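You operate a simulated robot arm through the tools that you are given. There is no shell and no other tool.

Carry out the task below with a simulated robot arm. There is one attempt and no reset: what you move stays moved.

JOB
Put things in order on the top of the pump bench. At the end: the silver red-post screen stands where the clear cup stood; the grey wiping pad from the top of the pump bench stands where the silver red-post screen stood; the orange bench dryer stands where the grey wiping pad stood; the clear cup from the top of the pump bench stands where the blue plug stood; the blue plug from the top of the pump bench stands on top of the white sheet; whatever was shut is shut again. Leave all else as you found it, and nothing knocked over.

Only the result counts: the job must be done as asked and must still hold three seconds after the hand-in. Knocking over, shifting, dropping, spilling or breaking anything else fails it. Flat cloth is picked up by pressing the open fingertips on it (5 to 10 N) and closing them slowly along it; thin cloth reads only 2 to 8 mm in the jaws.

ROBOT AND FRAMES
A 6-joint arm with a two-finger parallel gripper, fixed in place. Base frame: the origin is at the foot of the arm, x ahead of it, y to its left, z up; the work surface is at about z = 800. Lengths are in mm, angles in rad, forces in N, time in s.
With the tool pointing down near the work surface it reaches from about 340 to 760 mm from the base axis. Its first joint turns from -1.152 to 1.152 rad. Payload 2.45 kg.
Tool frame: the origin (TCP) lies between the finger pads and is the grasp point; the fingertips stand 24 mm ahead of it; z points along the fingers, y is the line along which they close. Largest opening 68 mm; finger width 17, thickness 10; the body of the gripper, 40 by 70 mm, starts 41 mm behind the TCP.
Orientation is that of the tool frame in the base frame, as [roll, pitch, yaw] about the fixed x, y, z axes, in that order (R = Rz(yaw) Ry(pitch) Rx(roll)). With the fingers straight down and closing along the base's y, the tool's x points along the base's -x, its y along +y and its z along -z.

CONTROLS
- The arm moves only by the tool drive_tool. Its argument "deltas" is a list of rows, each an object (a shift or turn left out is 0, a gripper value left out holds the last) with "slide": the shift along the tool's x, y, z in cm, a list of three; "angular": the turn, a rotation vector about the tool's x, y, z in rad, a list of three; "gripper": the finger opening in cm, from 0 to 6.8. In form: [{"slide": [x, y, z], "angular": [ax, ay, az], "gripper": gripper}, ...]. A call has 1 to 20 rows; each row is the pose to reach, as a shift and turn from the pose commanded when the call began, along the tool's axes at that moment. Each row takes 0.2 s and may step no farther than 50 mm and 0.15 rad from the row before; otherwise, or with a gripper value out of range, the whole call is refused. A pose out of reach is approached as far as the arm can. The call stops where the force on the tool passes 40 N (or 10 N more than at its start, if that is more) or the arm is blocked; 0.2 s more then pass. The fingers move at their own pace (about 108 mm/s each) and stop on an object; they squeeze with about 27 N. The grip force told is the motor's: it shows also when the fingers shut on nothing. Time passes only in rows, and 0.2 s behind the last, so rows that repeat a pose let the fingers close. The reply holds the time, the measured pose of the TCP, the force on the tool along the base axes, the opening and the grip force, in the units named above and with some noise, with the torque about the TCP (base axes, N m) and any sound that the robot's microphone picked up.
- Cameras (640 x 400 px; columns grow to the right, rows downward): "scene" is fixed at [158.5, 427.6, 1433.5]; the picture's right is [-0.74, -0.67, 0.00], its down [-0.55, 0.61, -0.56] and it looks along [0.38, -0.42, -0.83] (base axes); focal length 313 px, centre (320, 200). "wrist" rides on the gripper at [84, 11, -75] in the tool frame; the picture's right is [-0.13, 0.99, 0.00], its down [-0.60, -0.08, -0.79] and it looks along [-0.79, -0.10, 0.61] (tool axes); focal length 251 px, centre (320, 200). There is no depth. A picture from a camera that has moved, and an enlarged one, comes with that camera's place and axes in the base frame and with its lens.
- get_image(camera): a new picture of that camera. No time passes.
- zoom(camera, box): a new picture of the part [left, top, right, bottom] of that camera's present view, enlarged. No time passes.
- hand_in(): hands the job in; it is judged then, once.

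Places have to be worked out from the pictures, the camera data and where the tool is seen. Open the gripper and draw the arm clear of the work before you hand the job in, unless the task says otherwise.

The tools are called after "Call:" by a JSON object that holds its "op" and its "data". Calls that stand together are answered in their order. drive_tool: Moves the arm, as the interface text tells. Its arguments: {"type":"object","properties":{"deltas":{"type":"array","items":{"type":"object","properties":{"slide":{"type":"array","items":{"type":"number"}},"angular":{"type":"array","items":{"type":"number"}},"gripper":{"type":"number"}}}}},"required":["deltas"]} The other tools are called the same way: get_image (camera) takes a picture; zoom (camera, box) takes an enlarged picture of a part of a camera's view; hand_in () hands the job in.

At the start:

```text
t: 0.0
position: [450.0, 42.2, 1045.7]
orientation: [3.141, 0.002, 3.141]
contact_force: [0.6, 0.7, -0.2]
torque: [0.01, 0.0, 0.02]
width: 68.2
gripper_force: 0.0
```

scene: 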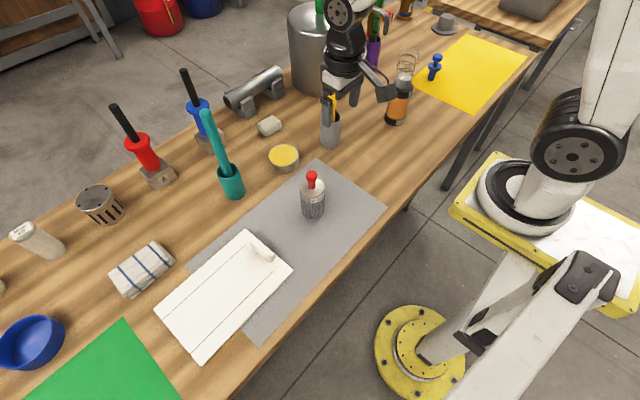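
wrist: 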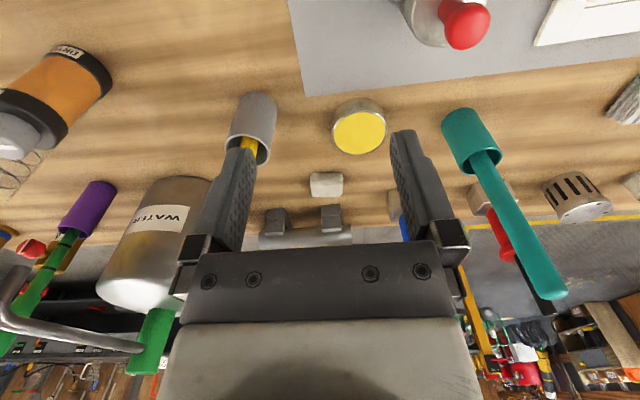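

I'll start by looking closely at the scene in both cameras to identify each object.

Call:
{"op": "zoom", "data": {"camera": "scene", "box": [320, 0, 560, 150]}}

Call:
{"op": "zoom", "data": {"camera": "scene", "box": [160, 50, 400, 200]}}

Call:
{"op": "zoom", "data": {"camera": "scene", "box": [0, 200, 320, 400]}}

Call:
{"op": "zoom", "data": {"camera": "scene", "box": [0, 50, 240, 200]}}

Call:
{"op": "zoom", "data": {"camera": "scene", "box": [200, 140, 440, 290]}}

Call:
{"op": "zoom", "data": {"camera": "wrist", "box": [0, 0, 320, 200]}}

Call:
{"op": "zoom", "data": {"camera": "wrist", "box": [320, 0, 640, 200]}}

```text
2.67 times, centred on (440, 75) of scene
camera zoom: at [158.5, 427.6, 1433.5], right [-0.74, -0.67, 0.0], down [-0.55, 0.61, -0.56], along [0.38, -0.42, -0.83], focal length 834 px, centre (0, 533)
```

zoom: 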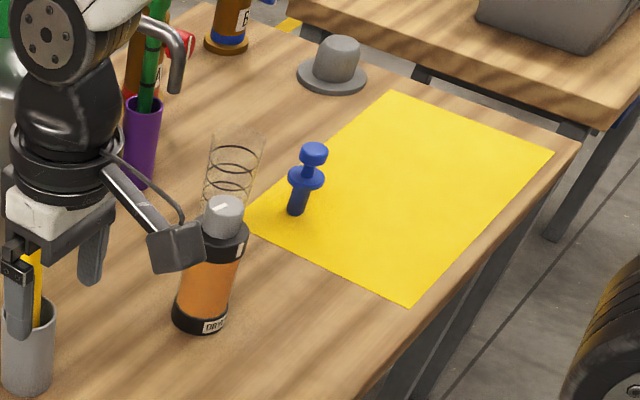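

```text
2.67 times, centred on (280, 125) of scene
camera zoom: at [158.5, 427.6, 1433.5], right [-0.74, -0.67, 0.0], down [-0.55, 0.61, -0.56], along [0.38, -0.42, -0.83], focal length 834 px, centre (427, 400)
```

zoom: 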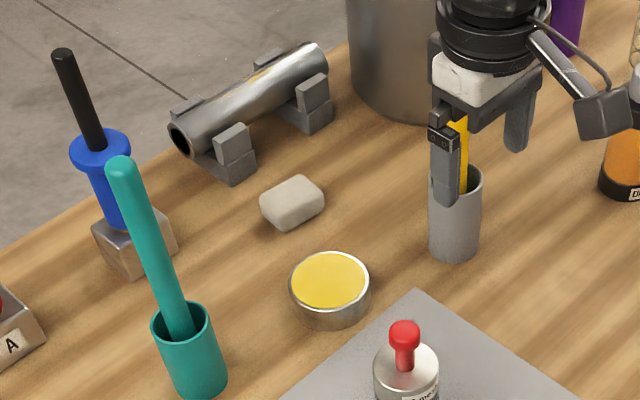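

```text
2.00 times, centred on (160, 300) of scene
camera zoom: at [158.5, 427.6, 1433.5], right [-0.74, -0.67, 0.0], down [-0.55, 0.61, -0.56], along [0.38, -0.42, -0.83], focal length 625 px, centre (640, 0)
```

zoom: 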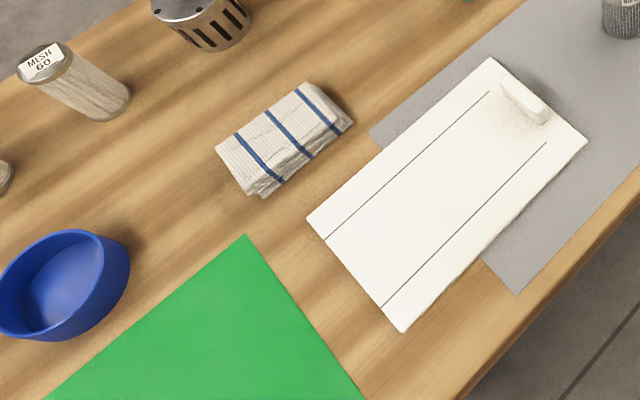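

```text
2.67 times, centred on (120, 125) of scene
camera zoom: at [158.5, 427.6, 1433.5], right [-0.74, -0.67, 0.0], down [-0.55, 0.61, -0.56], along [0.38, -0.42, -0.83], focal length 834 px, centre (853, 400)
```

zoom: 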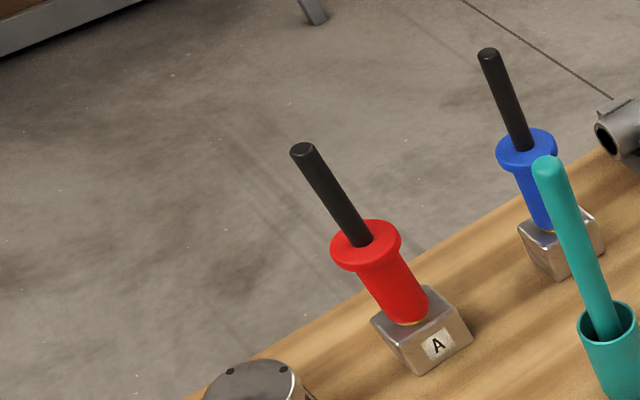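

```text
2.67 times, centred on (320, 215) of scene
camera zoom: at [158.5, 427.6, 1433.5], right [-0.74, -0.67, 0.0], down [-0.55, 0.61, -0.56], along [0.38, -0.42, -0.83], focal length 834 px, centre (320, 160)
```

zoom: 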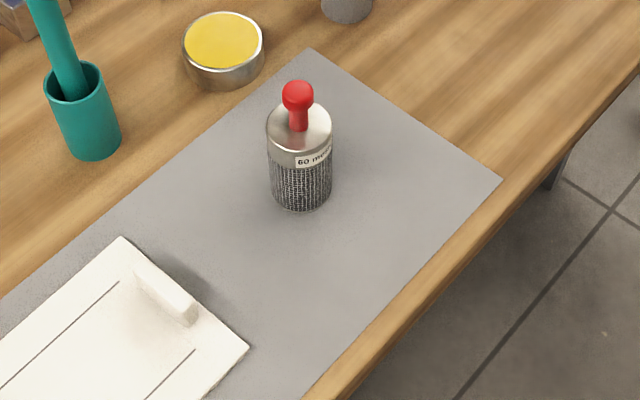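

```text
2.00 times, centred on (160, 100) of wrist
camera zoom: at [366.5, 53.7, 1121.7], right [0.13, 0.99, 0.0], down [0.6, -0.08, 0.79], along [0.79, -0.1, -0.61], focal length 503 px, centre (640, 400)
```

zoom: 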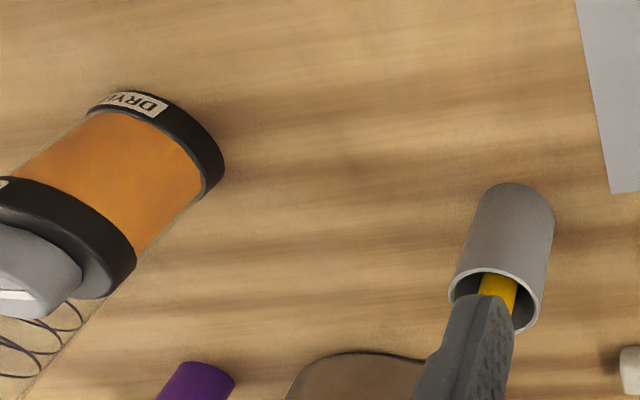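

```text
2.00 times, centred on (480, 100) of wrist
camera zoom: at [366.5, 53.7, 1121.7], right [0.13, 0.99, 0.0], down [0.6, -0.08, 0.79], along [0.79, -0.1, -0.61], focal length 503 px, centre (0, 400)
```

zoom: 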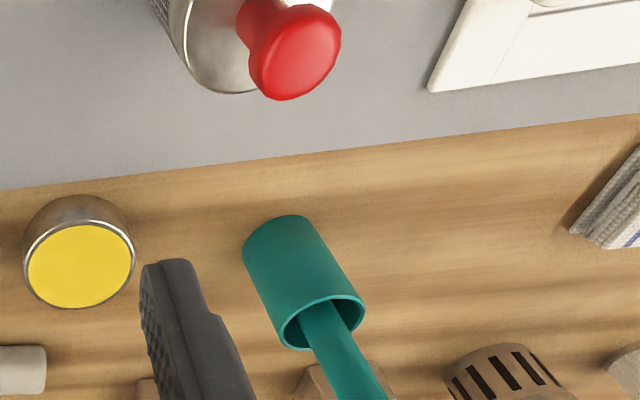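

The red-post screen is near (436,146), the dryer near (471,-255), the clear ringed cup near (560,-430) and the blue plug near (500,-496) on the yellow sheet. I still need to identify the pad and white sheet, so I'm zooming on the remaining areas.

Call:
{"op": "zoom", "data": {"camera": "scene", "box": [380, 40, 460, 90]}}

Call:
{"op": "zoom", "data": {"camera": "scene", "box": [230, 90, 310, 140]}}

Call:
{"op": "zoom", "data": {"camera": "scene", "box": [140, 220, 300, 370]}}

Call:
{"op": "zoom", "data": {"camera": "scene", "box": [440, 0, 640, 125]}}

Call:
{"op": "zoom", "data": {"camera": "scene", "box": [0, 300, 160, 400]}}

Call:
{"op": "zoom", "data": {"camera": "scene", "box": [80, 230, 200, 310]}}

```text
8.00 times, centred on (420, 65) of scene
camera zoom: at [158.5, 427.6, 1433.5], right [-0.74, -0.67, 0.0], down [-0.55, 0.61, -0.56], along [0.38, -0.42, -0.83], focal length 2502 px, centre (-480, 1280)
```

zoom: 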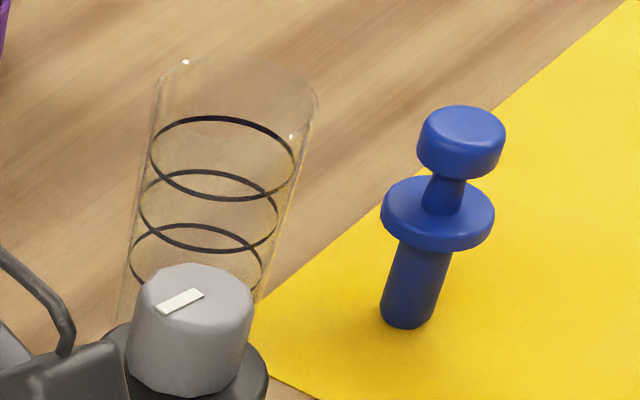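

```text
8.00 times, centred on (270, 115) of scene
camera zoom: at [158.5, 427.6, 1433.5], right [-0.74, -0.67, 0.0], down [-0.55, 0.61, -0.56], along [0.38, -0.42, -0.83], focal length 2502 px, centre (720, 880)
```

zoom: 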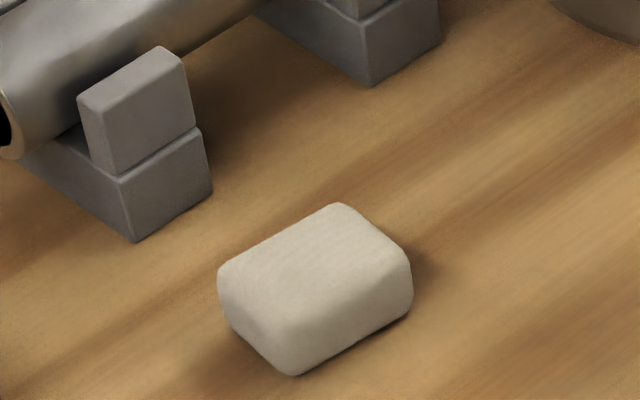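

```text
2.67 times, centred on (220, 295) of scene
camera zoom: at [158.5, 427.6, 1433.5], right [-0.74, -0.67, 0.0], down [-0.55, 0.61, -0.56], along [0.38, -0.42, -0.83], focal length 834 px, centre (587, -53)
```

zoom: 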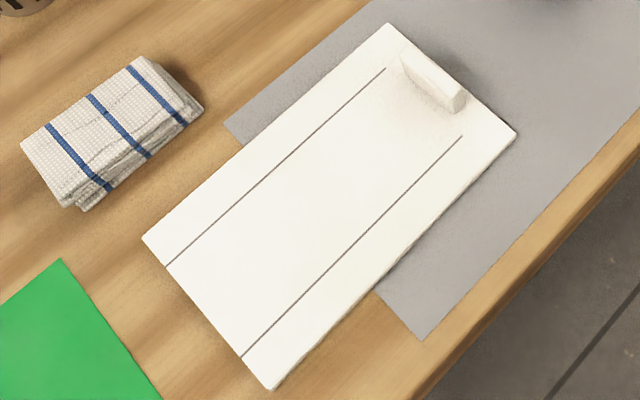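

```text
3.20 times, centred on (540, 62) of scene
camera zoom: at [158.5, 427.6, 1433.5], right [-0.74, -0.67, 0.0], down [-0.55, 0.61, -0.56], along [0.38, -0.42, -0.83], focal length 1001 px, centre (-384, 640)
```

zoom: 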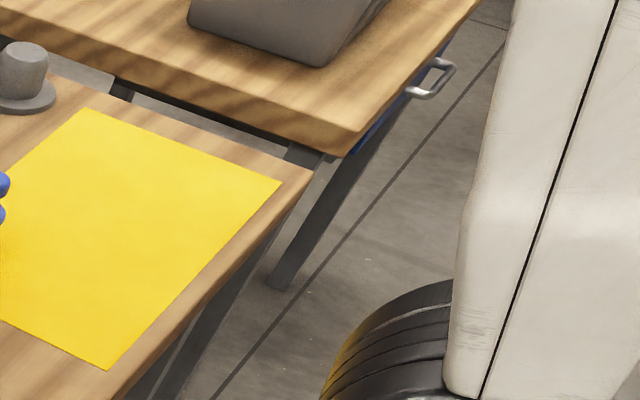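

```text
4.00 times, centred on (80, 350) of scene
camera zoom: at [158.5, 427.6, 1433.5], right [-0.74, -0.67, 0.0], down [-0.55, 0.61, -0.56], along [0.38, -0.42, -0.83], focal length 1251 px, centre (1280, -400)
```

zoom: 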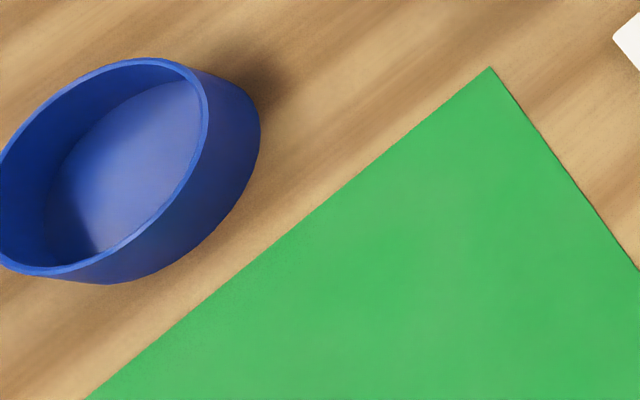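

```text
5.00 times, centred on (140, 270) of scene
camera zoom: at [158.5, 427.6, 1433.5], right [-0.74, -0.67, 0.0], down [-0.55, 0.61, -0.56], along [0.38, -0.42, -0.83], focal length 1564 px, centre (1220, -150)
```

zoom: 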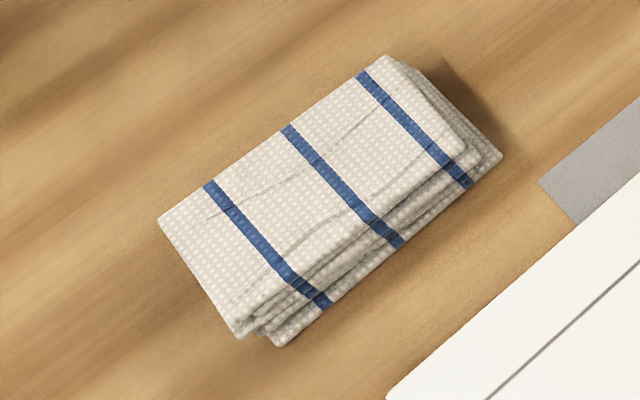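

The white slab near (440,400) has grooves and a handle; I'm not certain it is the "white sheet". I raise the arm and turn the wrist camera to the left to survey that end of the bench.

Call:
{"op": "drive_tool", "data": {"deltas": [{"slide": [0.5, 2, -1], "angular": [0, 0, -0.12]}, {"slide": [1, 4, -2], "angular": [0, 0, -0.24]}, {"slide": [1.5, 6, -3], "angular": [0, 0, -0.36]}, {"slide": [2, 8, -4], "angular": [0, 0, -0.48]}, {"slide": [2.5, 10, -5], "angular": [0, 0, -0.6]}, {"slide": [3, 12, -6], "angular": [0, 0, -0.72]}, {"slide": [3.5, 14, -7], "angular": [0, 0, -0.84]}, {"slide": [4, 16, -8], "angular": [0, 0, -0.96]}, {"slide": [4.5, 18, -9], "angular": [0, 0, -1.08]}, {"slide": [5, 20, -10], "angular": [0, 0, -1.2]}]}}

Call:
{"op": "get_image", "data": {"camera": "wrist"}}

Call:
{"op": "get_image", "data": {"camera": "scene"}}

```text
t: 2.2
position: [398.6, 242.3, 1146.7]
orientation: [-3.14, 0.0, -1.939]
contact_force: [0.0, -0.8, -0.1]
torque: [-0.01, 0.01, -0.02]
width: 68.0
gripper_force: 0.0
```

```text
taken
camera wrist: at [358.1, 167.9, 1221.9], right [-0.88, 0.48, 0.0], down [0.29, 0.54, 0.79], along [0.38, 0.7, -0.61], focal length 251 px, centre (320, 200)
```

wrist: 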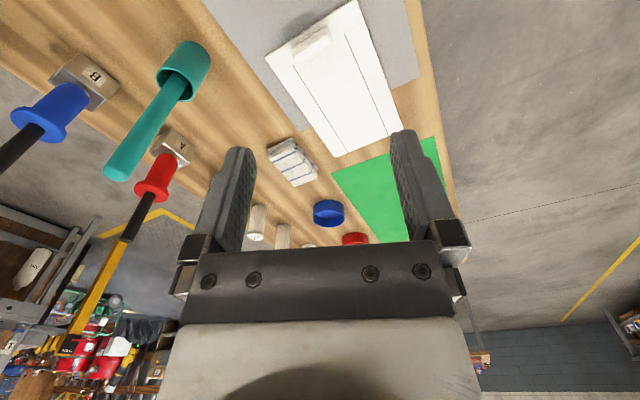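

```text
taken
```

scene: 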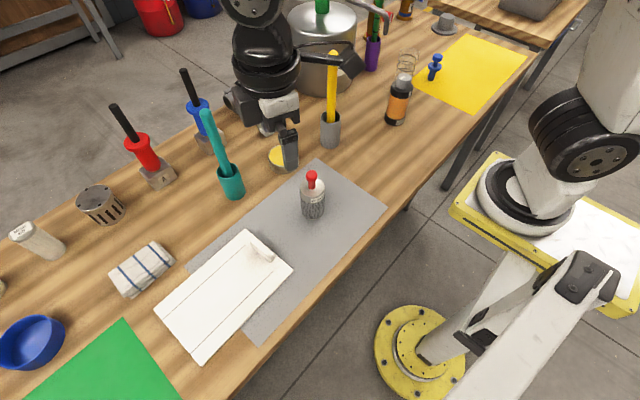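

The left end shows green sheet, bowls and jars; I zoom in for details on the slab and beyond.

Call:
{"op": "zoom", "data": {"camera": "wrist", "box": [240, 0, 460, 140]}}

Call:
{"op": "zoom", "data": {"camera": "wrist", "box": [230, 120, 450, 255]}}

```text
2.86 times, centred on (350, 70) of wrist
camera zoom: at [358.1, 167.9, 1221.9], right [-0.88, 0.48, 0.0], down [0.29, 0.54, 0.79], along [0.38, 0.7, -0.61], focal length 718 px, centre (234, 571)
```

zoom: 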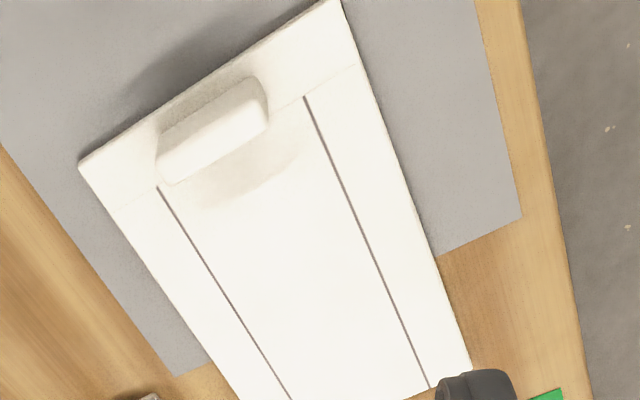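

```text
2.91 times, centred on (340, 188) of wrist
camera zoom: at [358.1, 167.9, 1221.9], right [-0.88, 0.48, 0.0], down [0.29, 0.54, 0.79], along [0.38, 0.7, -0.61], focal length 731 px, centre (262, 236)
```

zoom: 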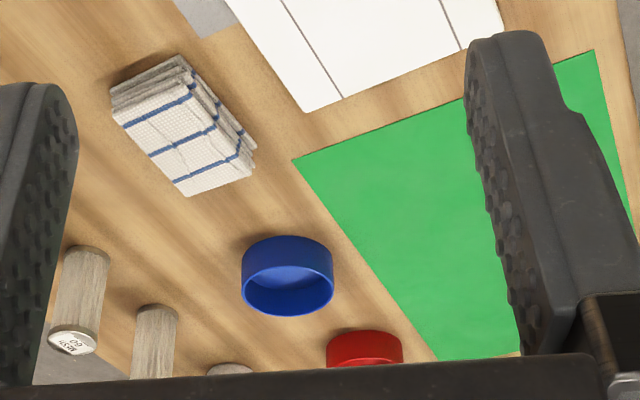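

I move further along the bench to look at its far left end and get a closer view of the white slab.

Call:
{"op": "drive_tool", "data": {"deltas": [{"slide": [-2.8, 2.6, -0.5], "angular": [0, 0, -0.06]}, {"slide": [-5.6, 5.2, -1], "angular": [0, 0, -0.12]}, {"slide": [-8.4, 7.7, -2], "angular": [0, 0, -0.18]}, {"slide": [-11.2, 10.3, -3], "angular": [0, 0, -0.24]}, {"slide": [-14.1, 12.8, -4], "angular": [0, 0, -0.3]}]}}

Call:
{"op": "get_image", "data": {"camera": "wrist"}}

```text
t: 3.4
position: [331.5, 419.0, 1187.4]
orientation: [-3.141, 0.001, -1.64]
contact_force: [0.4, 0.1, -0.3]
torque: [-0.01, -0.05, 0.0]
width: 67.7
gripper_force: 0.1
```

```text
taken
camera wrist: at [313.8, 335.8, 1262.5], right [-0.98, 0.2, 0.0], down [0.12, 0.6, 0.79], along [0.16, 0.78, -0.61], focal length 251 px, centre (320, 200)
```

wrist: 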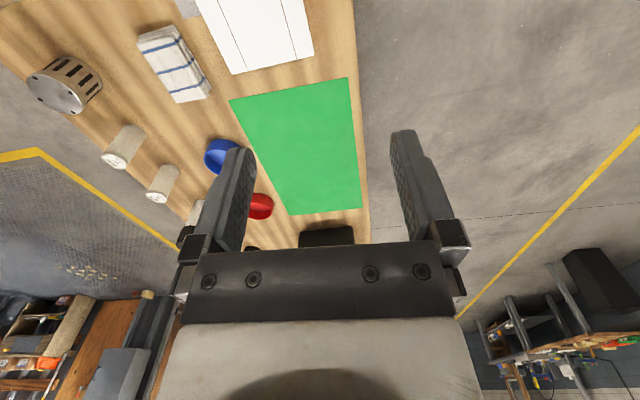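

No white sheet is visible beyond the green one. I tilt the tool so the wrist camera looks more straight down over the slab.

Call:
{"op": "drive_tool", "data": {"deltas": [{"slide": [0, -1, 0], "angular": [0, 0.15, 0]}, {"slide": [0, -2, 0], "angular": [0, 0.3, 0]}, {"slide": [0, -3, 0], "angular": [0, 0.45, 0]}, {"slide": [0, -4, 0], "angular": [0, 0.6, 0]}, {"slide": [0, -5, 0], "angular": [0, 0.75, 0]}]}}

Call:
{"op": "get_image", "data": {"camera": "wrist"}}

```text
t: 4.6
position: [377.7, 401.1, 1173.6]
orientation: [-3.136, -0.749, -1.641]
contact_force: [-1.0, 0.0, 0.1]
torque: [-0.02, 0.02, -0.02]
width: 67.9
gripper_force: 0.0
out of reach, approached as far as the arm can: row 5
```

```text
taken
camera wrist: at [365.4, 391.9, 1286.2], right [-0.98, 0.16, -0.09], down [0.15, 0.97, 0.17], along [0.12, 0.15, -0.98], focal length 251 px, centre (320, 200)
```

wrist: 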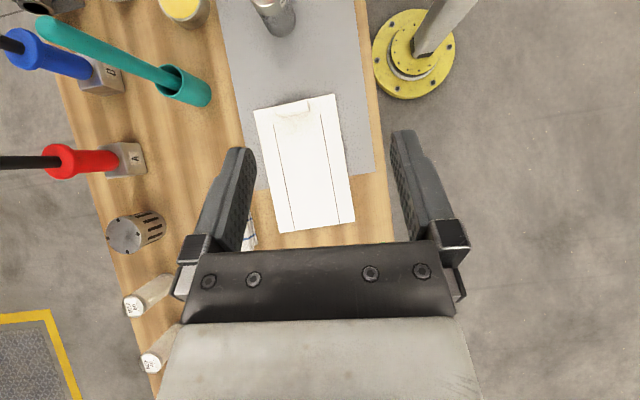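

Call:
{"op": "zoom", "data": {"camera": "wrist", "box": [240, 80, 368, 160]}}

Call:
{"op": "zoom", "data": {"camera": "wrist", "box": [240, 150, 368, 240]}}

Call:
{"op": "zoom", "data": {"camera": "wrist", "box": [60, 0, 380, 200]}}

```text
5.00 times, centred on (304, 120) of wrist
camera zoom: at [365.4, 391.9, 1286.2], right [-0.98, 0.16, -0.09], down [0.15, 0.97, 0.17], along [0.12, 0.15, -0.98], focal length 1257 px, centre (400, 600)
```

zoom: 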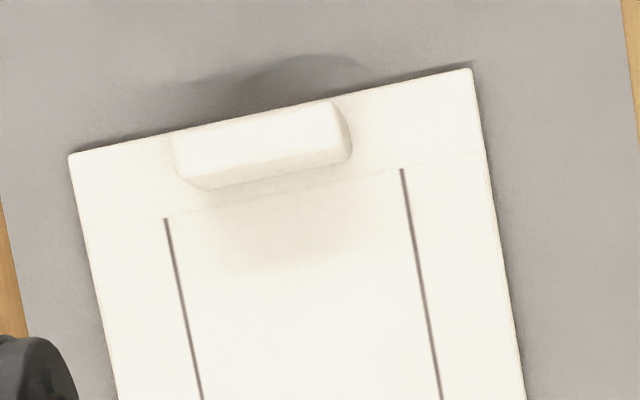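

```text
4.44 times, centred on (304, 195) of wrist
camera zoom: at [365.4, 391.9, 1286.2], right [-0.98, 0.16, -0.09], down [0.15, 0.97, 0.17], along [0.12, 0.15, -0.98], focal length 1118 px, centre (391, 222)
```

zoom: 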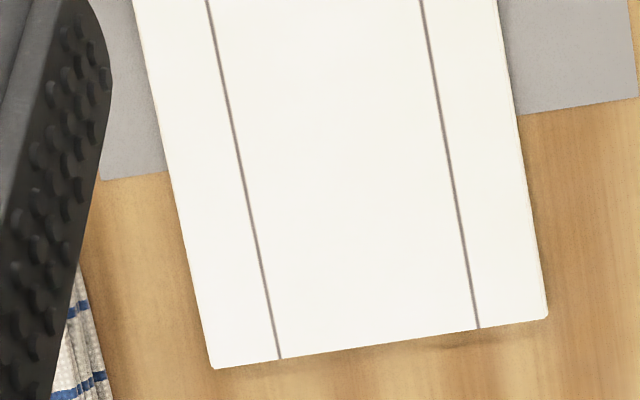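

```text
2.00 times, centred on (220, 100) of wrist
camera zoom: at [365.4, 391.9, 1286.2], right [-0.98, 0.16, -0.09], down [0.15, 0.97, 0.17], along [0.12, 0.15, -0.98], focal length 503 px, centre (520, 400)
```

zoom: 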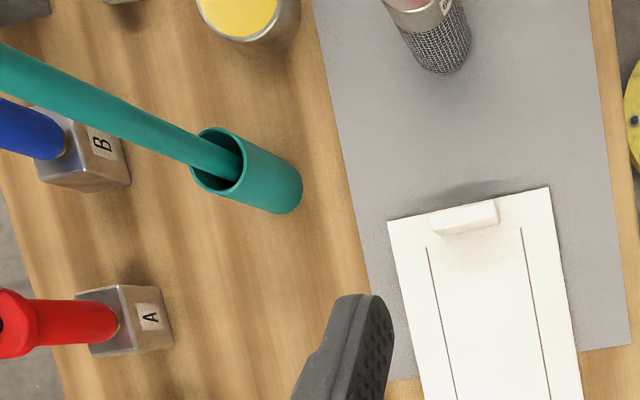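

The slab looks like a flat white case with a handle and seam lines. I untilt the tool and then go lower to look at its side profile.

Call:
{"op": "drive_tool", "data": {"deltas": [{"angular": [0, -0.15, 0]}, {"angular": [0, -0.3, 0]}, {"angular": [0, -0.45, 0]}, {"angular": [0, -0.6, 0]}, {"angular": [0, -0.75, 0]}]}}

```text
t: 5.8
position: [376.6, 401.9, 1173.7]
orientation: [-3.138, 0.002, -1.64]
contact_force: [0.9, 0.4, 0.5]
torque: [0.02, -0.04, 0.0]
width: 67.9
gripper_force: 0.1
```

Now I lower to about z=920 with the camera facing +x across the slab.

Call:
{"op": "drive_tool", "data": {"deltas": [{"slide": [0.0, 0.4, 2.5], "angular": [0, 0, 0.15]}, {"slide": [0.1, 0.7, 5], "angular": [0, 0, 0.3]}, {"slide": [0.1, 1.1, 7.5], "angular": [0, 0, 0.45]}, {"slide": [0.2, 1.5, 10], "angular": [0, 0, 0.6]}, {"slide": [0.2, 1.8, 12.5], "angular": [0, 0, 0.75]}, {"slide": [0.3, 2.2, 15], "angular": [0, 0, 0.9]}, {"slide": [0.3, 2.6, 17.5], "angular": [0, 0, 1.05]}, {"slide": [0.4, 3, 20], "angular": [0, 0, 1.2]}, {"slide": [0.4, 3.4, 22.5], "angular": [0, 0, 1.35]}, {"slide": [0.5, 3.7, 25], "angular": [0, 0, 1.5]}]}}

Call:
{"op": "get_image", "data": {"camera": "wrist"}}

Call:
{"op": "get_image", "data": {"camera": "scene"}}

```text
t: 8.0
position: [338.5, 403.8, 926.2]
orientation: [-3.141, 0.002, 3.139]
contact_force: [-0.3, 0.1, 0.7]
torque: [0.02, 0.0, -0.03]
width: 67.7
gripper_force: 0.1
```

```text
taken
camera wrist: at [254.5, 414.6, 1001.7], right [0.13, 0.99, 0.0], down [0.6, -0.08, 0.79], along [0.79, -0.1, -0.61], focal length 251 px, centre (320, 200)
```

wrist: 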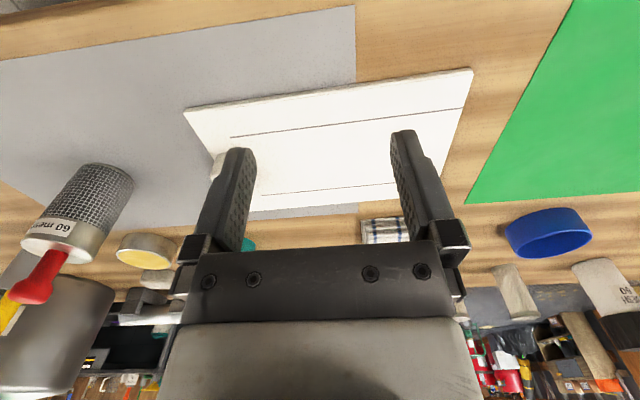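

```text
taken
```

scene: 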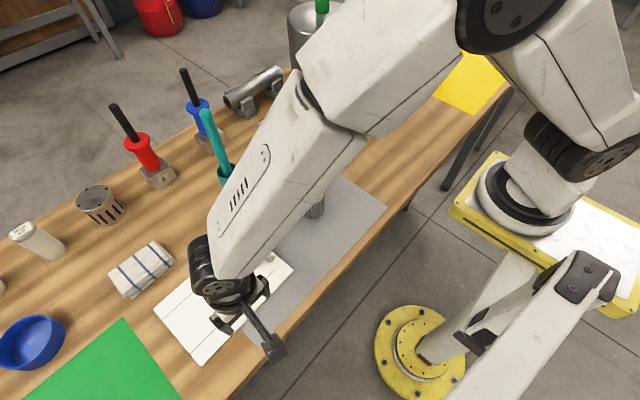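

Call:
{"op": "zoom", "data": {"camera": "wrist", "box": [170, 60, 330, 160]}}

Call:
{"op": "zoom", "data": {"camera": "wrist", "box": [330, 60, 490, 160]}}

Call:
{"op": "zoom", "data": {"camera": "wrist", "box": [0, 150, 180, 330]}}

```text
4.00 times, centred on (250, 110) of wrist
camera zoom: at [254.5, 414.6, 1001.7], right [0.13, 0.99, 0.0], down [0.6, -0.08, 0.79], along [0.79, -0.1, -0.61], focal length 1006 px, centre (600, 560)
```

zoom: 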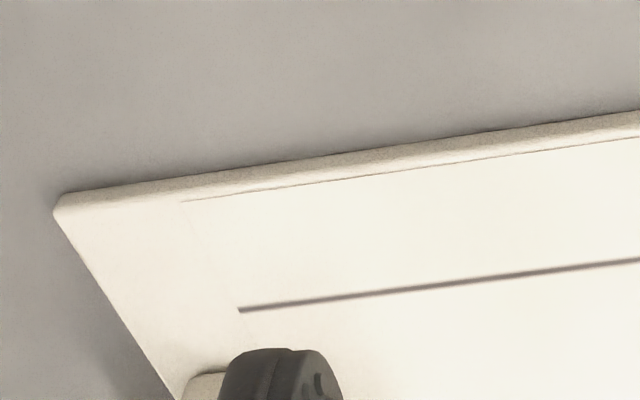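

```text
4.00 times, centred on (410, 110) of wrist
camera zoom: at [254.5, 414.6, 1001.7], right [0.13, 0.99, 0.0], down [0.6, -0.08, 0.79], along [0.79, -0.1, -0.61], focal length 1006 px, centre (-40, 560)
```

zoom: 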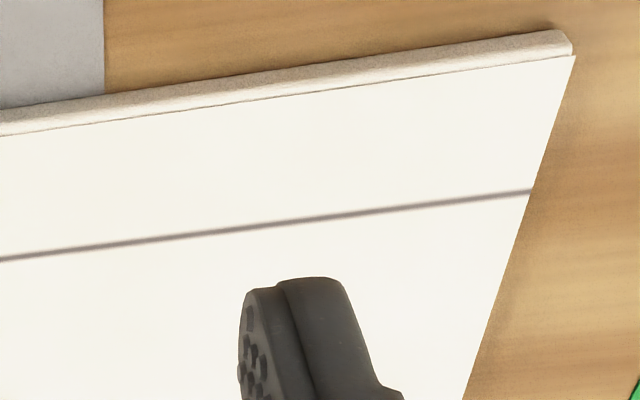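

```text
2.22 times, centred on (90, 240) of wrist
camera zoom: at [254.5, 414.6, 1001.7], right [0.13, 0.99, 0.0], down [0.6, -0.08, 0.79], along [0.79, -0.1, -0.61], focal length 559 px, centre (831, 111)
```

zoom: 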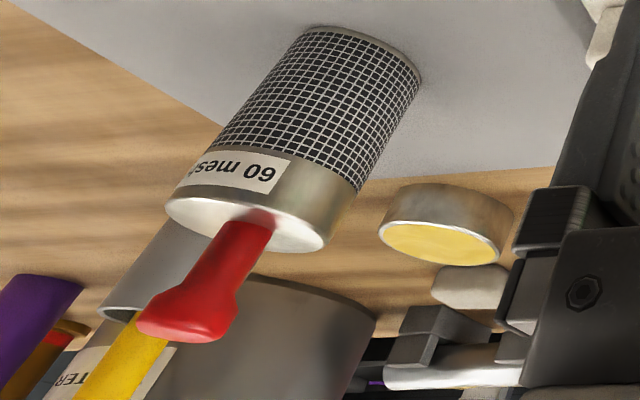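

The close-up shows it is a handled board with a thin white lined sheet lying on it, so the plug's target is that white sheet. I now swing up and to the right to measure the dryer, cup and plug.

Call:
{"op": "drive_tool", "data": {"deltas": [{"slide": [0, 0, -5]}, {"slide": [0, 0, -10]}, {"slide": [-0.5, -3.8, -12.4], "angular": [0, 0, 0.08]}, {"slide": [-1, -7.6, -12.4], "angular": [0, 0, 0.16]}, {"slide": [-1.5, -11.4, -12.4], "angular": [0, 0, 0.24]}, {"slide": [-2, -15.2, -12.4], "angular": [0, 0, 0.32]}, {"slide": [-2.5, -19, -12.4], "angular": [0, 0, 0.4]}, {"slide": [-3, -22.8, -12.4], "angular": [0, 0, 0.48]}, {"slide": [-3.5, -26.6, -12.4], "angular": [0, 0, 0.56]}, {"slide": [-4, -30.4, -12.4], "angular": [0, 0, 0.64]}, {"slide": [-4.5, -34.2, -12.4], "angular": [0, 0, 0.72]}, {"slide": [-5, -38, -12.4], "angular": [0, 0, 0.8]}, {"slide": [-5.5, -41.8, -12.4], "angular": [0, 0, 0.88]}, {"slide": [-6.2, -45.4, -12.4], "angular": [0, 0, 0.95]}]}}

Call:
{"op": "get_image", "data": {"camera": "wrist"}}

```text
t: 11.0
position: [402.0, -56.4, 1044.4]
orientation: [3.141, 0.002, 2.191]
contact_force: [-0.4, -0.2, 0.8]
torque: [-0.01, 0.01, -0.03]
width: 68.0
gripper_force: 0.1
```

```text
taken
camera wrist: at [362.1, 19.0, 1120.6], right [0.88, 0.47, 0.0], down [0.28, -0.54, 0.79], along [0.38, -0.7, -0.61], focal length 251 px, centre (320, 200)
```

wrist: 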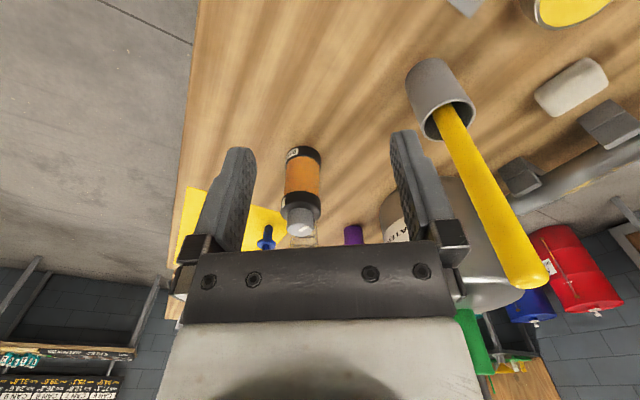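

Objects must be viewed in the upper part of the wrist image, so I move over toward the plug and cup, hovering well above the dryer's top (about z=950).

Call:
{"op": "drive_tool", "data": {"deltas": [{"slide": [-3.5, -1.7, -1], "angular": [0, 0, -0.02]}, {"slide": [-7, -3.4, -2], "angular": [0, 0, -0.04]}, {"slide": [-10.5, -5, -2], "angular": [0, 0, -0.06]}, {"slide": [-14, -6.7, -2], "angular": [0, 0, -0.08]}, {"slide": [-17.5, -8.4, -2], "angular": [0, 0, -0.1]}, {"slide": [-21, -10.1, -2], "angular": [0, 0, -0.12]}, {"slide": [-24.5, -11.8, -2], "angular": [0, 0, -0.14]}, {"slide": [-28, -13.4, -2], "angular": [0, 0, -0.15]}, {"slide": [-31.5, -15, -2], "angular": [0, 0, -0.16]}, {"slide": [-35.2, -16.8, -2], "angular": [0, 0, -0.17]}]}}

Call:
{"op": "get_image", "data": {"camera": "wrist"}}

Call:
{"op": "get_image", "data": {"camera": "scene"}}

```text
t: 13.2
position: [472.6, -436.5, 1065.4]
orientation: [3.14, 0.003, 2.362]
contact_force: [-0.5, 0.4, 0.2]
torque: [0.02, 0.02, 0.01]
width: 68.1
gripper_force: 0.1
```

```text
taken
camera wrist: at [420.3, -369.0, 1142.1], right [0.79, 0.61, 0.0], down [0.37, -0.48, 0.79], along [0.49, -0.63, -0.61], focal length 251 px, centre (320, 200)
```

wrist: 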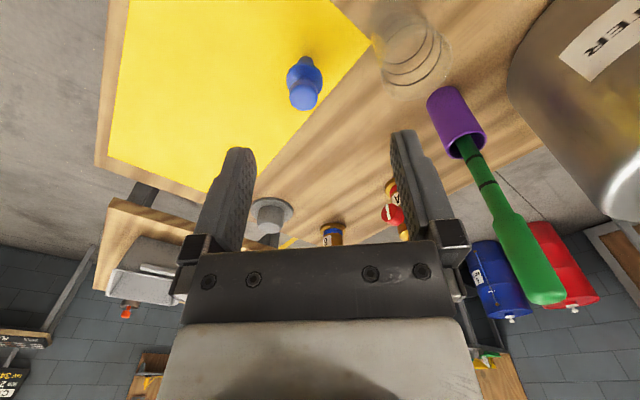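

```text
taken
```

scene: 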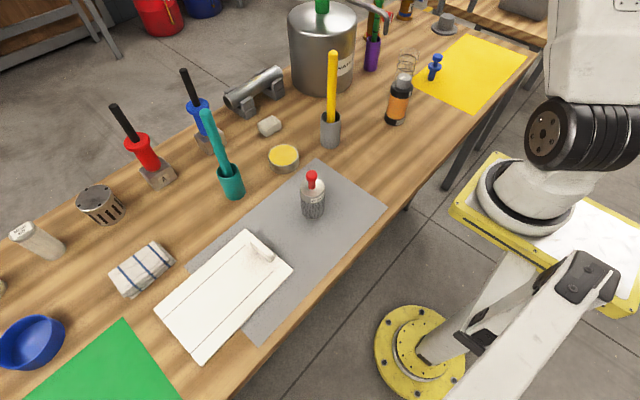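

Now the plug and cup are both visible in the wrist view; I zoom for precise measurement.

Call:
{"op": "zoom", "data": {"camera": "wrist", "box": [260, 0, 500, 150]}}

Call:
{"op": "zoom", "data": {"camera": "scene", "box": [360, 30, 460, 130]}}

```text
2.67 times, centred on (380, 75) of wrist
camera zoom: at [420.3, -369.0, 1142.1], right [0.79, 0.61, 0.0], down [0.37, -0.48, 0.79], along [0.49, -0.63, -0.61], focal length 670 px, centre (160, 533)
```

zoom: 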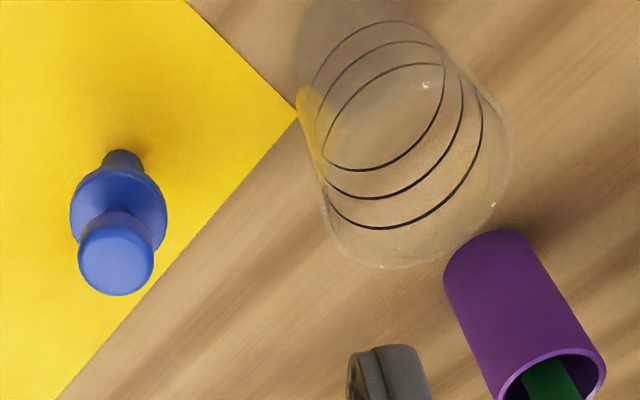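

```text
4.00 times, centred on (410, 80) of scene
camera zoom: at [158.5, 427.6, 1433.6], right [-0.74, -0.67, 0.0], down [-0.55, 0.61, -0.56], along [0.38, -0.42, -0.83], focal length 1251 px, centre (-40, 680)
```

zoom: 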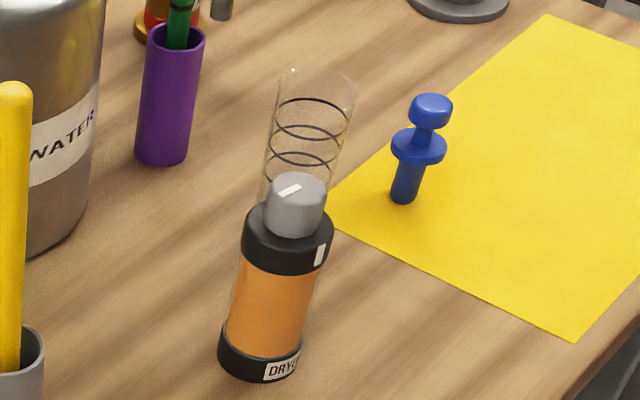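

The plug works out at about (501,-500) with its knob top near z=882. I zoom in tighter on the cup and plug.

Call:
{"op": "zoom", "data": {"camera": "wrist", "box": [360, 0, 470, 110]}}

Call:
{"op": "zoom", "data": {"camera": "wrist", "box": [270, 40, 340, 120]}}

Call:
{"op": "zoom", "data": {"camera": "scene", "box": [410, 45, 460, 90]}}

```text
3.64 times, centred on (415, 55) of wrist
camera zoom: at [420.3, -369.0, 1142.1], right [0.79, 0.61, 0.0], down [0.37, -0.48, 0.79], along [0.49, -0.63, -0.61], focal length 914 px, centre (-26, 727)
```

zoom: 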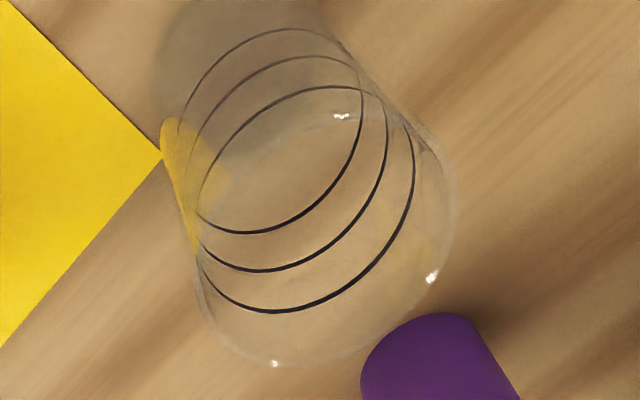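

```text
5.00 times, centred on (305, 80) of wrist
camera zoom: at [420.3, -369.0, 1142.1], right [0.79, 0.61, 0.0], down [0.37, -0.48, 0.79], along [0.49, -0.63, -0.61], focal length 1257 px, centre (395, 800)
```

zoom: 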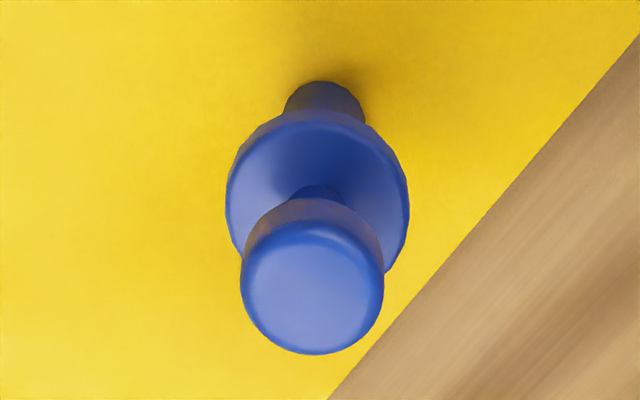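

```text
8.89 times, centred on (435, 68) of scene
camera zoom: at [158.5, 427.6, 1433.6], right [-0.74, -0.67, 0.0], down [-0.55, 0.61, -0.56], along [0.38, -0.42, -0.83], focal length 2780 px, centre (-702, 1378)
```

zoom: 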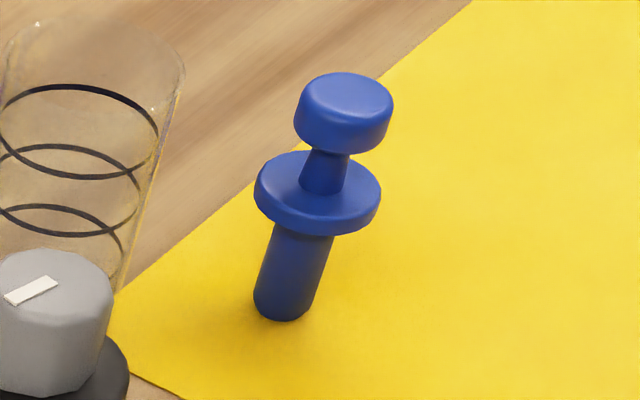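

Combining views: plug at about (501,-501), cup at about (552,-400) with rim near z=919. I move over the plug, lower to z≈960 and check alignment before grasping its knob.

Call:
{"op": "drive_tool", "data": {"deltas": [{"slide": [-3.3, -1.3, 3.5], "gripper": 5.2}, {"slide": [-6.55, -2.6, 7], "gripper": 5.2}, {"slide": [-6.55, -2.6, 10.5], "gripper": 5.2}, {"slide": [-6.55, -2.6, 10.5], "gripper": 5.2}]}}

Call:
{"op": "get_image", "data": {"camera": "wrist"}}

Call:
{"op": "zoom", "data": {"camera": "wrist", "box": [260, 20, 380, 180]}}

```text
t: 14.2
position: [501.5, -503.4, 959.1]
orientation: [3.139, 0.001, 2.361]
contact_force: [-0.5, 0.0, -0.4]
torque: [-0.02, 0.0, 0.01]
width: 52.1
gripper_force: 0.0
```

```text
taken
camera wrist: at [448.3, -436.3, 1035.1], right [0.79, 0.61, 0.0], down [0.37, -0.48, 0.79], along [0.49, -0.63, -0.61], focal length 251 px, centre (320, 200)
```

wrist: 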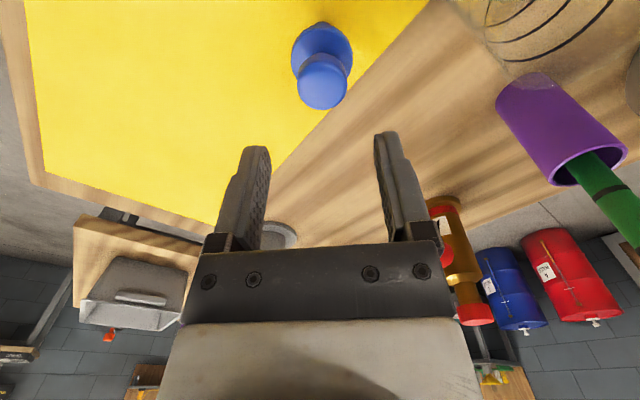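

```text
2.50 times, centred on (320, 100) of wrist
camera zoom: at [448.3, -436.3, 1035.1], right [0.79, 0.61, 0.0], down [0.37, -0.48, 0.79], along [0.49, -0.63, -0.61], focal length 629 px, centre (320, 450)
```

zoom: 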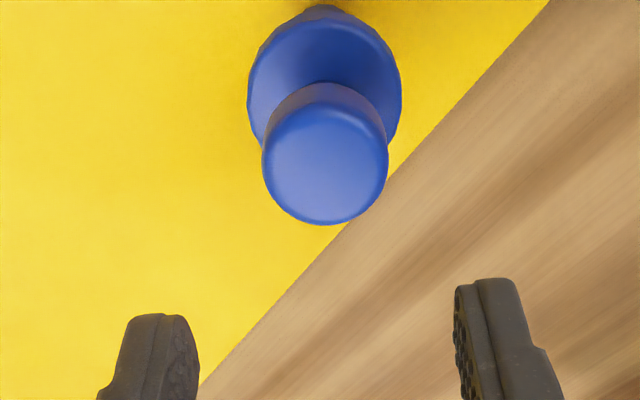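

The knob is centred under the gripper (501,-501). I descend to about z=874 and close on the knob.

Call:
{"op": "drive_tool", "data": {"deltas": [{"slide": [-0.1, 0.1, 4], "gripper": 5.2}, {"slide": [-0.1, 0.15, 8.5], "gripper": 5.2}, {"slide": [-0.1, 0.15, 8.5], "gripper": 2.0}, {"slide": [-0.1, 0.15, 8.5], "gripper": 2.0}, {"slide": [-0.1, 0.15, 8.5], "gripper": 2.0}]}}

Call:
{"op": "get_image", "data": {"camera": "wrist"}}

```text
t: 15.4
position: [502.6, -501.2, 878.0]
orientation: [3.14, 0.001, 2.361]
contact_force: [0.3, 0.1, 0.5]
torque: [0.02, 0.01, 0.02]
width: 29.4
gripper_force: 27.1
```

```text
taken
camera wrist: at [449.9, -435.0, 953.9], right [0.79, 0.61, 0.0], down [0.37, -0.48, 0.79], along [0.49, -0.63, -0.61], focal length 251 px, centre (320, 200)
```

wrist: 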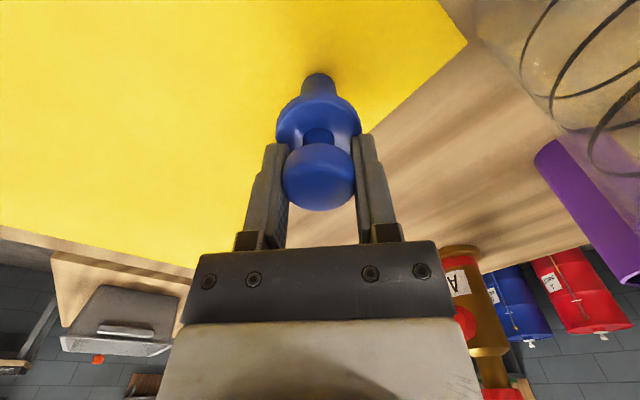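

The plug is held (width 29.4 mm, 27 N). I lift it straight up and carry it inward and across at height toward the middle of the bench.

Call:
{"op": "drive_tool", "data": {"deltas": [{"slide": [0, 0, -4]}, {"slide": [0, 0, -8.5]}, {"slide": [0, 0, -13]}, {"slide": [0, 0, -17.5]}, {"slide": [0, 0, -21]}, {"slide": [4.1, 0.8, -21]}, {"slide": [8.1, 1.5, -21]}, {"slide": [12.2, 2.3, -21], "angular": [0, 0, -0.04]}, {"slide": [15.2, 5.6, -21], "angular": [0, 0, -0.08]}, {"slide": [18.1, 8.9, -21], "angular": [0, 0, -0.12]}, {"slide": [21.1, 12.2, -21], "angular": [0, 0, -0.16]}, {"slide": [24.1, 15.5, -21], "angular": [0, 0, -0.2]}, {"slide": [27, 18.9, -21], "angular": [0, 0, -0.24]}, {"slide": [30, 22.2, -21], "angular": [0, 0, -0.28]}, {"slide": [33, 25.5, -21], "angular": [0, 0, -0.32]}, {"slide": [35.9, 28.8, -21], "angular": [0, 0, -0.36]}, {"slide": [38.9, 32.1, -21], "angular": [0, 0, -0.4]}]}}

Call:
{"op": "get_image", "data": {"camera": "wrist"}}

Call:
{"op": "get_image", "data": {"camera": "scene"}}

```text
t: 19.0
position: [448.3, 1.8, 1090.7]
orientation: [3.141, 0.003, 2.762]
contact_force: [0.0, 0.3, 0.1]
torque: [-0.02, 0.02, 0.0]
width: 29.2
gripper_force: 27.3
```

```text
taken
camera wrist: at [374.3, 42.4, 1166.1], right [0.49, 0.87, 0.0], down [0.53, -0.3, 0.79], along [0.69, -0.39, -0.61], focal length 251 px, centre (320, 200)
```

wrist: 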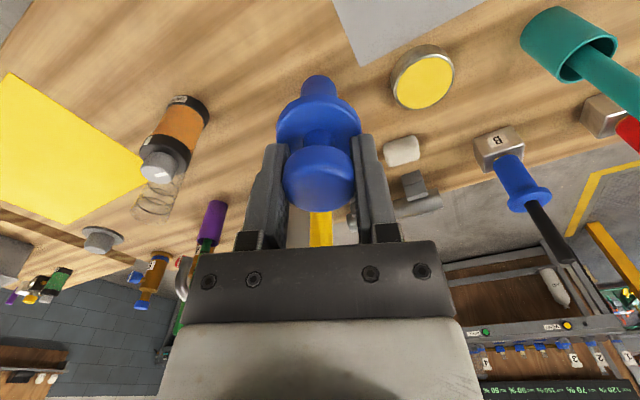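

```text
taken
```

scene: 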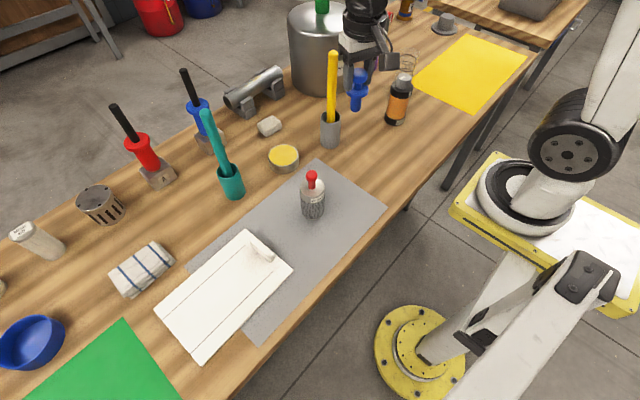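

The plug is held upright. I continue to above the white sheet's centre near (440,415).

Call:
{"op": "drive_tool", "data": {"deltas": [{"slide": [1.8, 4.2, 0], "angular": [0, 0, -0.04]}, {"slide": [3.6, 8.5, 0], "angular": [0, 0, -0.08]}, {"slide": [5.3, 12.7, 0], "angular": [0, 0, -0.12]}, {"slide": [7.1, 16.9, 0], "angular": [0, 0, -0.16]}, {"slide": [8.9, 21.1, 0], "angular": [0, 0, -0.2]}, {"slide": [10.7, 25.4, 0], "angular": [0, 0, -0.24]}, {"slide": [12.4, 29.6, 0], "angular": [0, 0, -0.28]}, {"slide": [14.2, 33.8, 0], "angular": [0, 0, -0.33]}, {"slide": [16, 38.1, 0], "angular": [0, 0, -0.38]}]}}

Call:
{"op": "get_image", "data": {"camera": "wrist"}}

```text
t: 21.0
position: [440.4, 411.3, 1087.6]
orientation: [3.14, 0.003, -3.137]
contact_force: [0.4, 0.1, -1.4]
torque: [0.04, -0.01, -0.03]
width: 29.2
gripper_force: 26.5
```

```text
taken
camera wrist: at [357.2, 423.5, 1163.9], right [0.13, 0.99, 0.0], down [0.6, -0.08, 0.79], along [0.79, -0.1, -0.61], focal length 251 px, centre (320, 200)
```

wrist: 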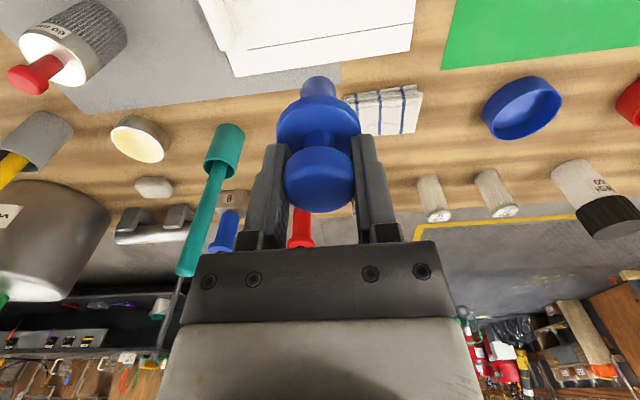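

The sheet spans about x 363–516, y 310–520, so (440,411) is near its middle. I lower most of the way.

Call:
{"op": "drive_tool", "data": {"deltas": [{"slide": [0, 0, 4.5]}, {"slide": [0, 0, 9]}, {"slide": [0, 0, 13.5]}, {"slide": [0, 0, 17]}, {"slide": [0, 0, 18.5]}, {"slide": [0, 0, 18.5]}]}}

Call:
{"op": "get_image", "data": {"camera": "wrist"}}

Call:
{"op": "get_image", "data": {"camera": "scene"}}

```text
t: 22.4
position: [445.4, 413.9, 903.1]
orientation: [-3.14, 0.002, -3.14]
contact_force: [-0.5, 0.3, -0.4]
torque: [-0.03, -0.02, 0.02]
width: 29.1
gripper_force: 27.0
```

```text
taken
camera wrist: at [359.9, 424.4, 978.6], right [0.13, 0.99, 0.0], down [0.6, -0.08, 0.79], along [0.79, -0.1, -0.61], focal length 251 px, centre (320, 200)
```

wrist: 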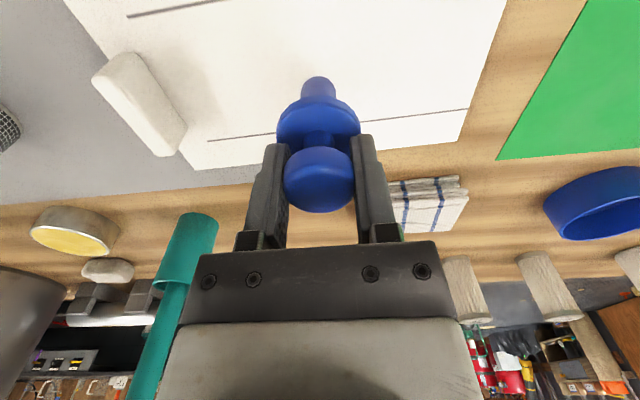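

```text
taken
```

scene: 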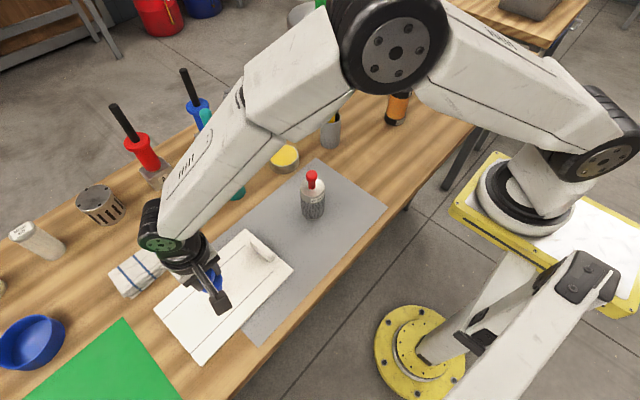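

I lower the last bit in small steps, watching for contact force.

Call:
{"op": "drive_tool", "data": {"deltas": [{"slide": [0, 0, 0.4]}, {"slide": [0, 0, 0.8]}, {"slide": [0, 0, 1.1]}, {"slide": [0, 0, 1.1]}]}}

Call:
{"op": "zoom", "data": {"camera": "wrist", "box": [260, 40, 380, 140]}}

```text
t: 23.4
position: [442.9, 412.8, 891.5]
orientation: [3.141, 0.002, -3.142]
contact_force: [0.6, 0.0, 0.5]
torque: [0.02, -0.02, 0.01]
width: 29.2
gripper_force: 27.5
```

```text
4.00 times, centred on (320, 90) of wrist
camera zoom: at [359.3, 423.7, 966.5], right [0.13, 0.99, 0.0], down [0.6, -0.08, 0.79], along [0.79, -0.1, -0.61], focal length 1006 px, centre (320, 640)
```

zoom: 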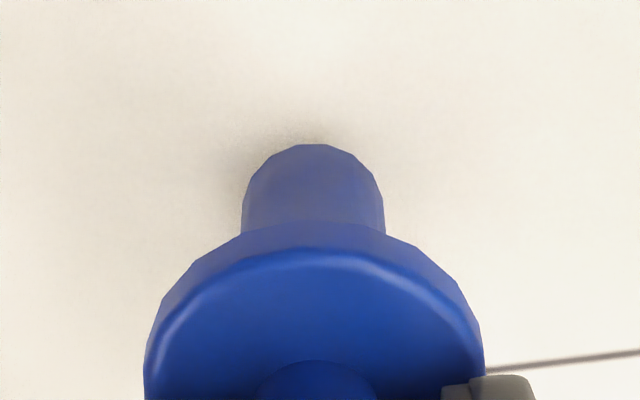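

Nearly touching (contact shadow closing up). I continue in ~1.5 mm steps.

Call:
{"op": "drive_tool", "data": {"deltas": [{"slide": [0, 0, 0.15]}, {"slide": [0, 0, 0.3]}, {"slide": [0, 0, 0.3]}]}}

Call:
{"op": "zoom", "data": {"camera": "wrist", "box": [260, 40, 380, 140]}}

```text
t: 24.2
position: [443.5, 411.0, 888.0]
orientation: [-3.141, 0.002, -3.141]
contact_force: [0.0, 0.1, 0.1]
torque: [-0.03, 0.01, 0.01]
width: 29.1
gripper_force: 27.3
```

```text
4.00 times, centred on (320, 90) of wrist
camera zoom: at [358.8, 423.2, 964.5], right [0.13, 0.99, 0.0], down [0.6, -0.08, 0.79], along [0.79, -0.1, -0.61], focal length 1006 px, centre (320, 640)
```

zoom: 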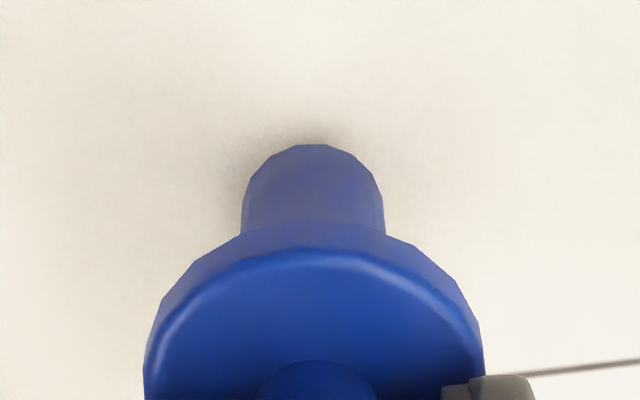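

Call:
{"op": "drive_tool", "data": {"deltas": [{"slide": [0, 0, 0.15]}, {"slide": [0, 0, 0.3]}, {"slide": [0, 0, 0.3]}]}}

Call:
{"op": "zoom", "data": {"camera": "wrist", "box": [260, 40, 380, 140]}}

```text
t: 25.0
position: [443.1, 412.9, 886.5]
orientation: [3.14, 0.001, -3.141]
contact_force: [-0.6, 0.4, -0.6]
torque: [0.0, 0.02, 0.01]
width: 28.9
gripper_force: 27.0
```

```text
4.00 times, centred on (320, 90) of wrist
camera zoom: at [358.8, 423.1, 961.9], right [0.13, 0.99, 0.0], down [0.6, -0.08, 0.79], along [0.79, -0.1, -0.61], focal length 1006 px, centre (320, 640)
```

zoom: 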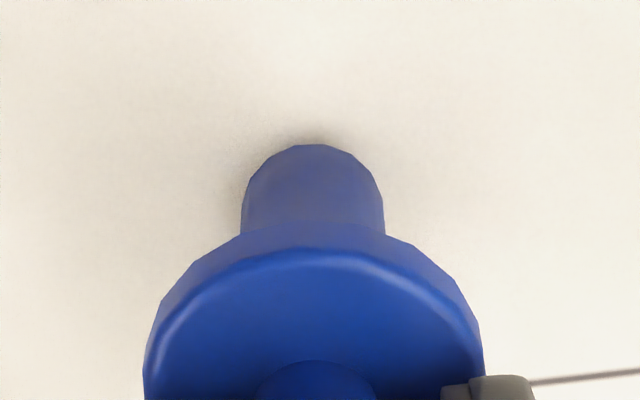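

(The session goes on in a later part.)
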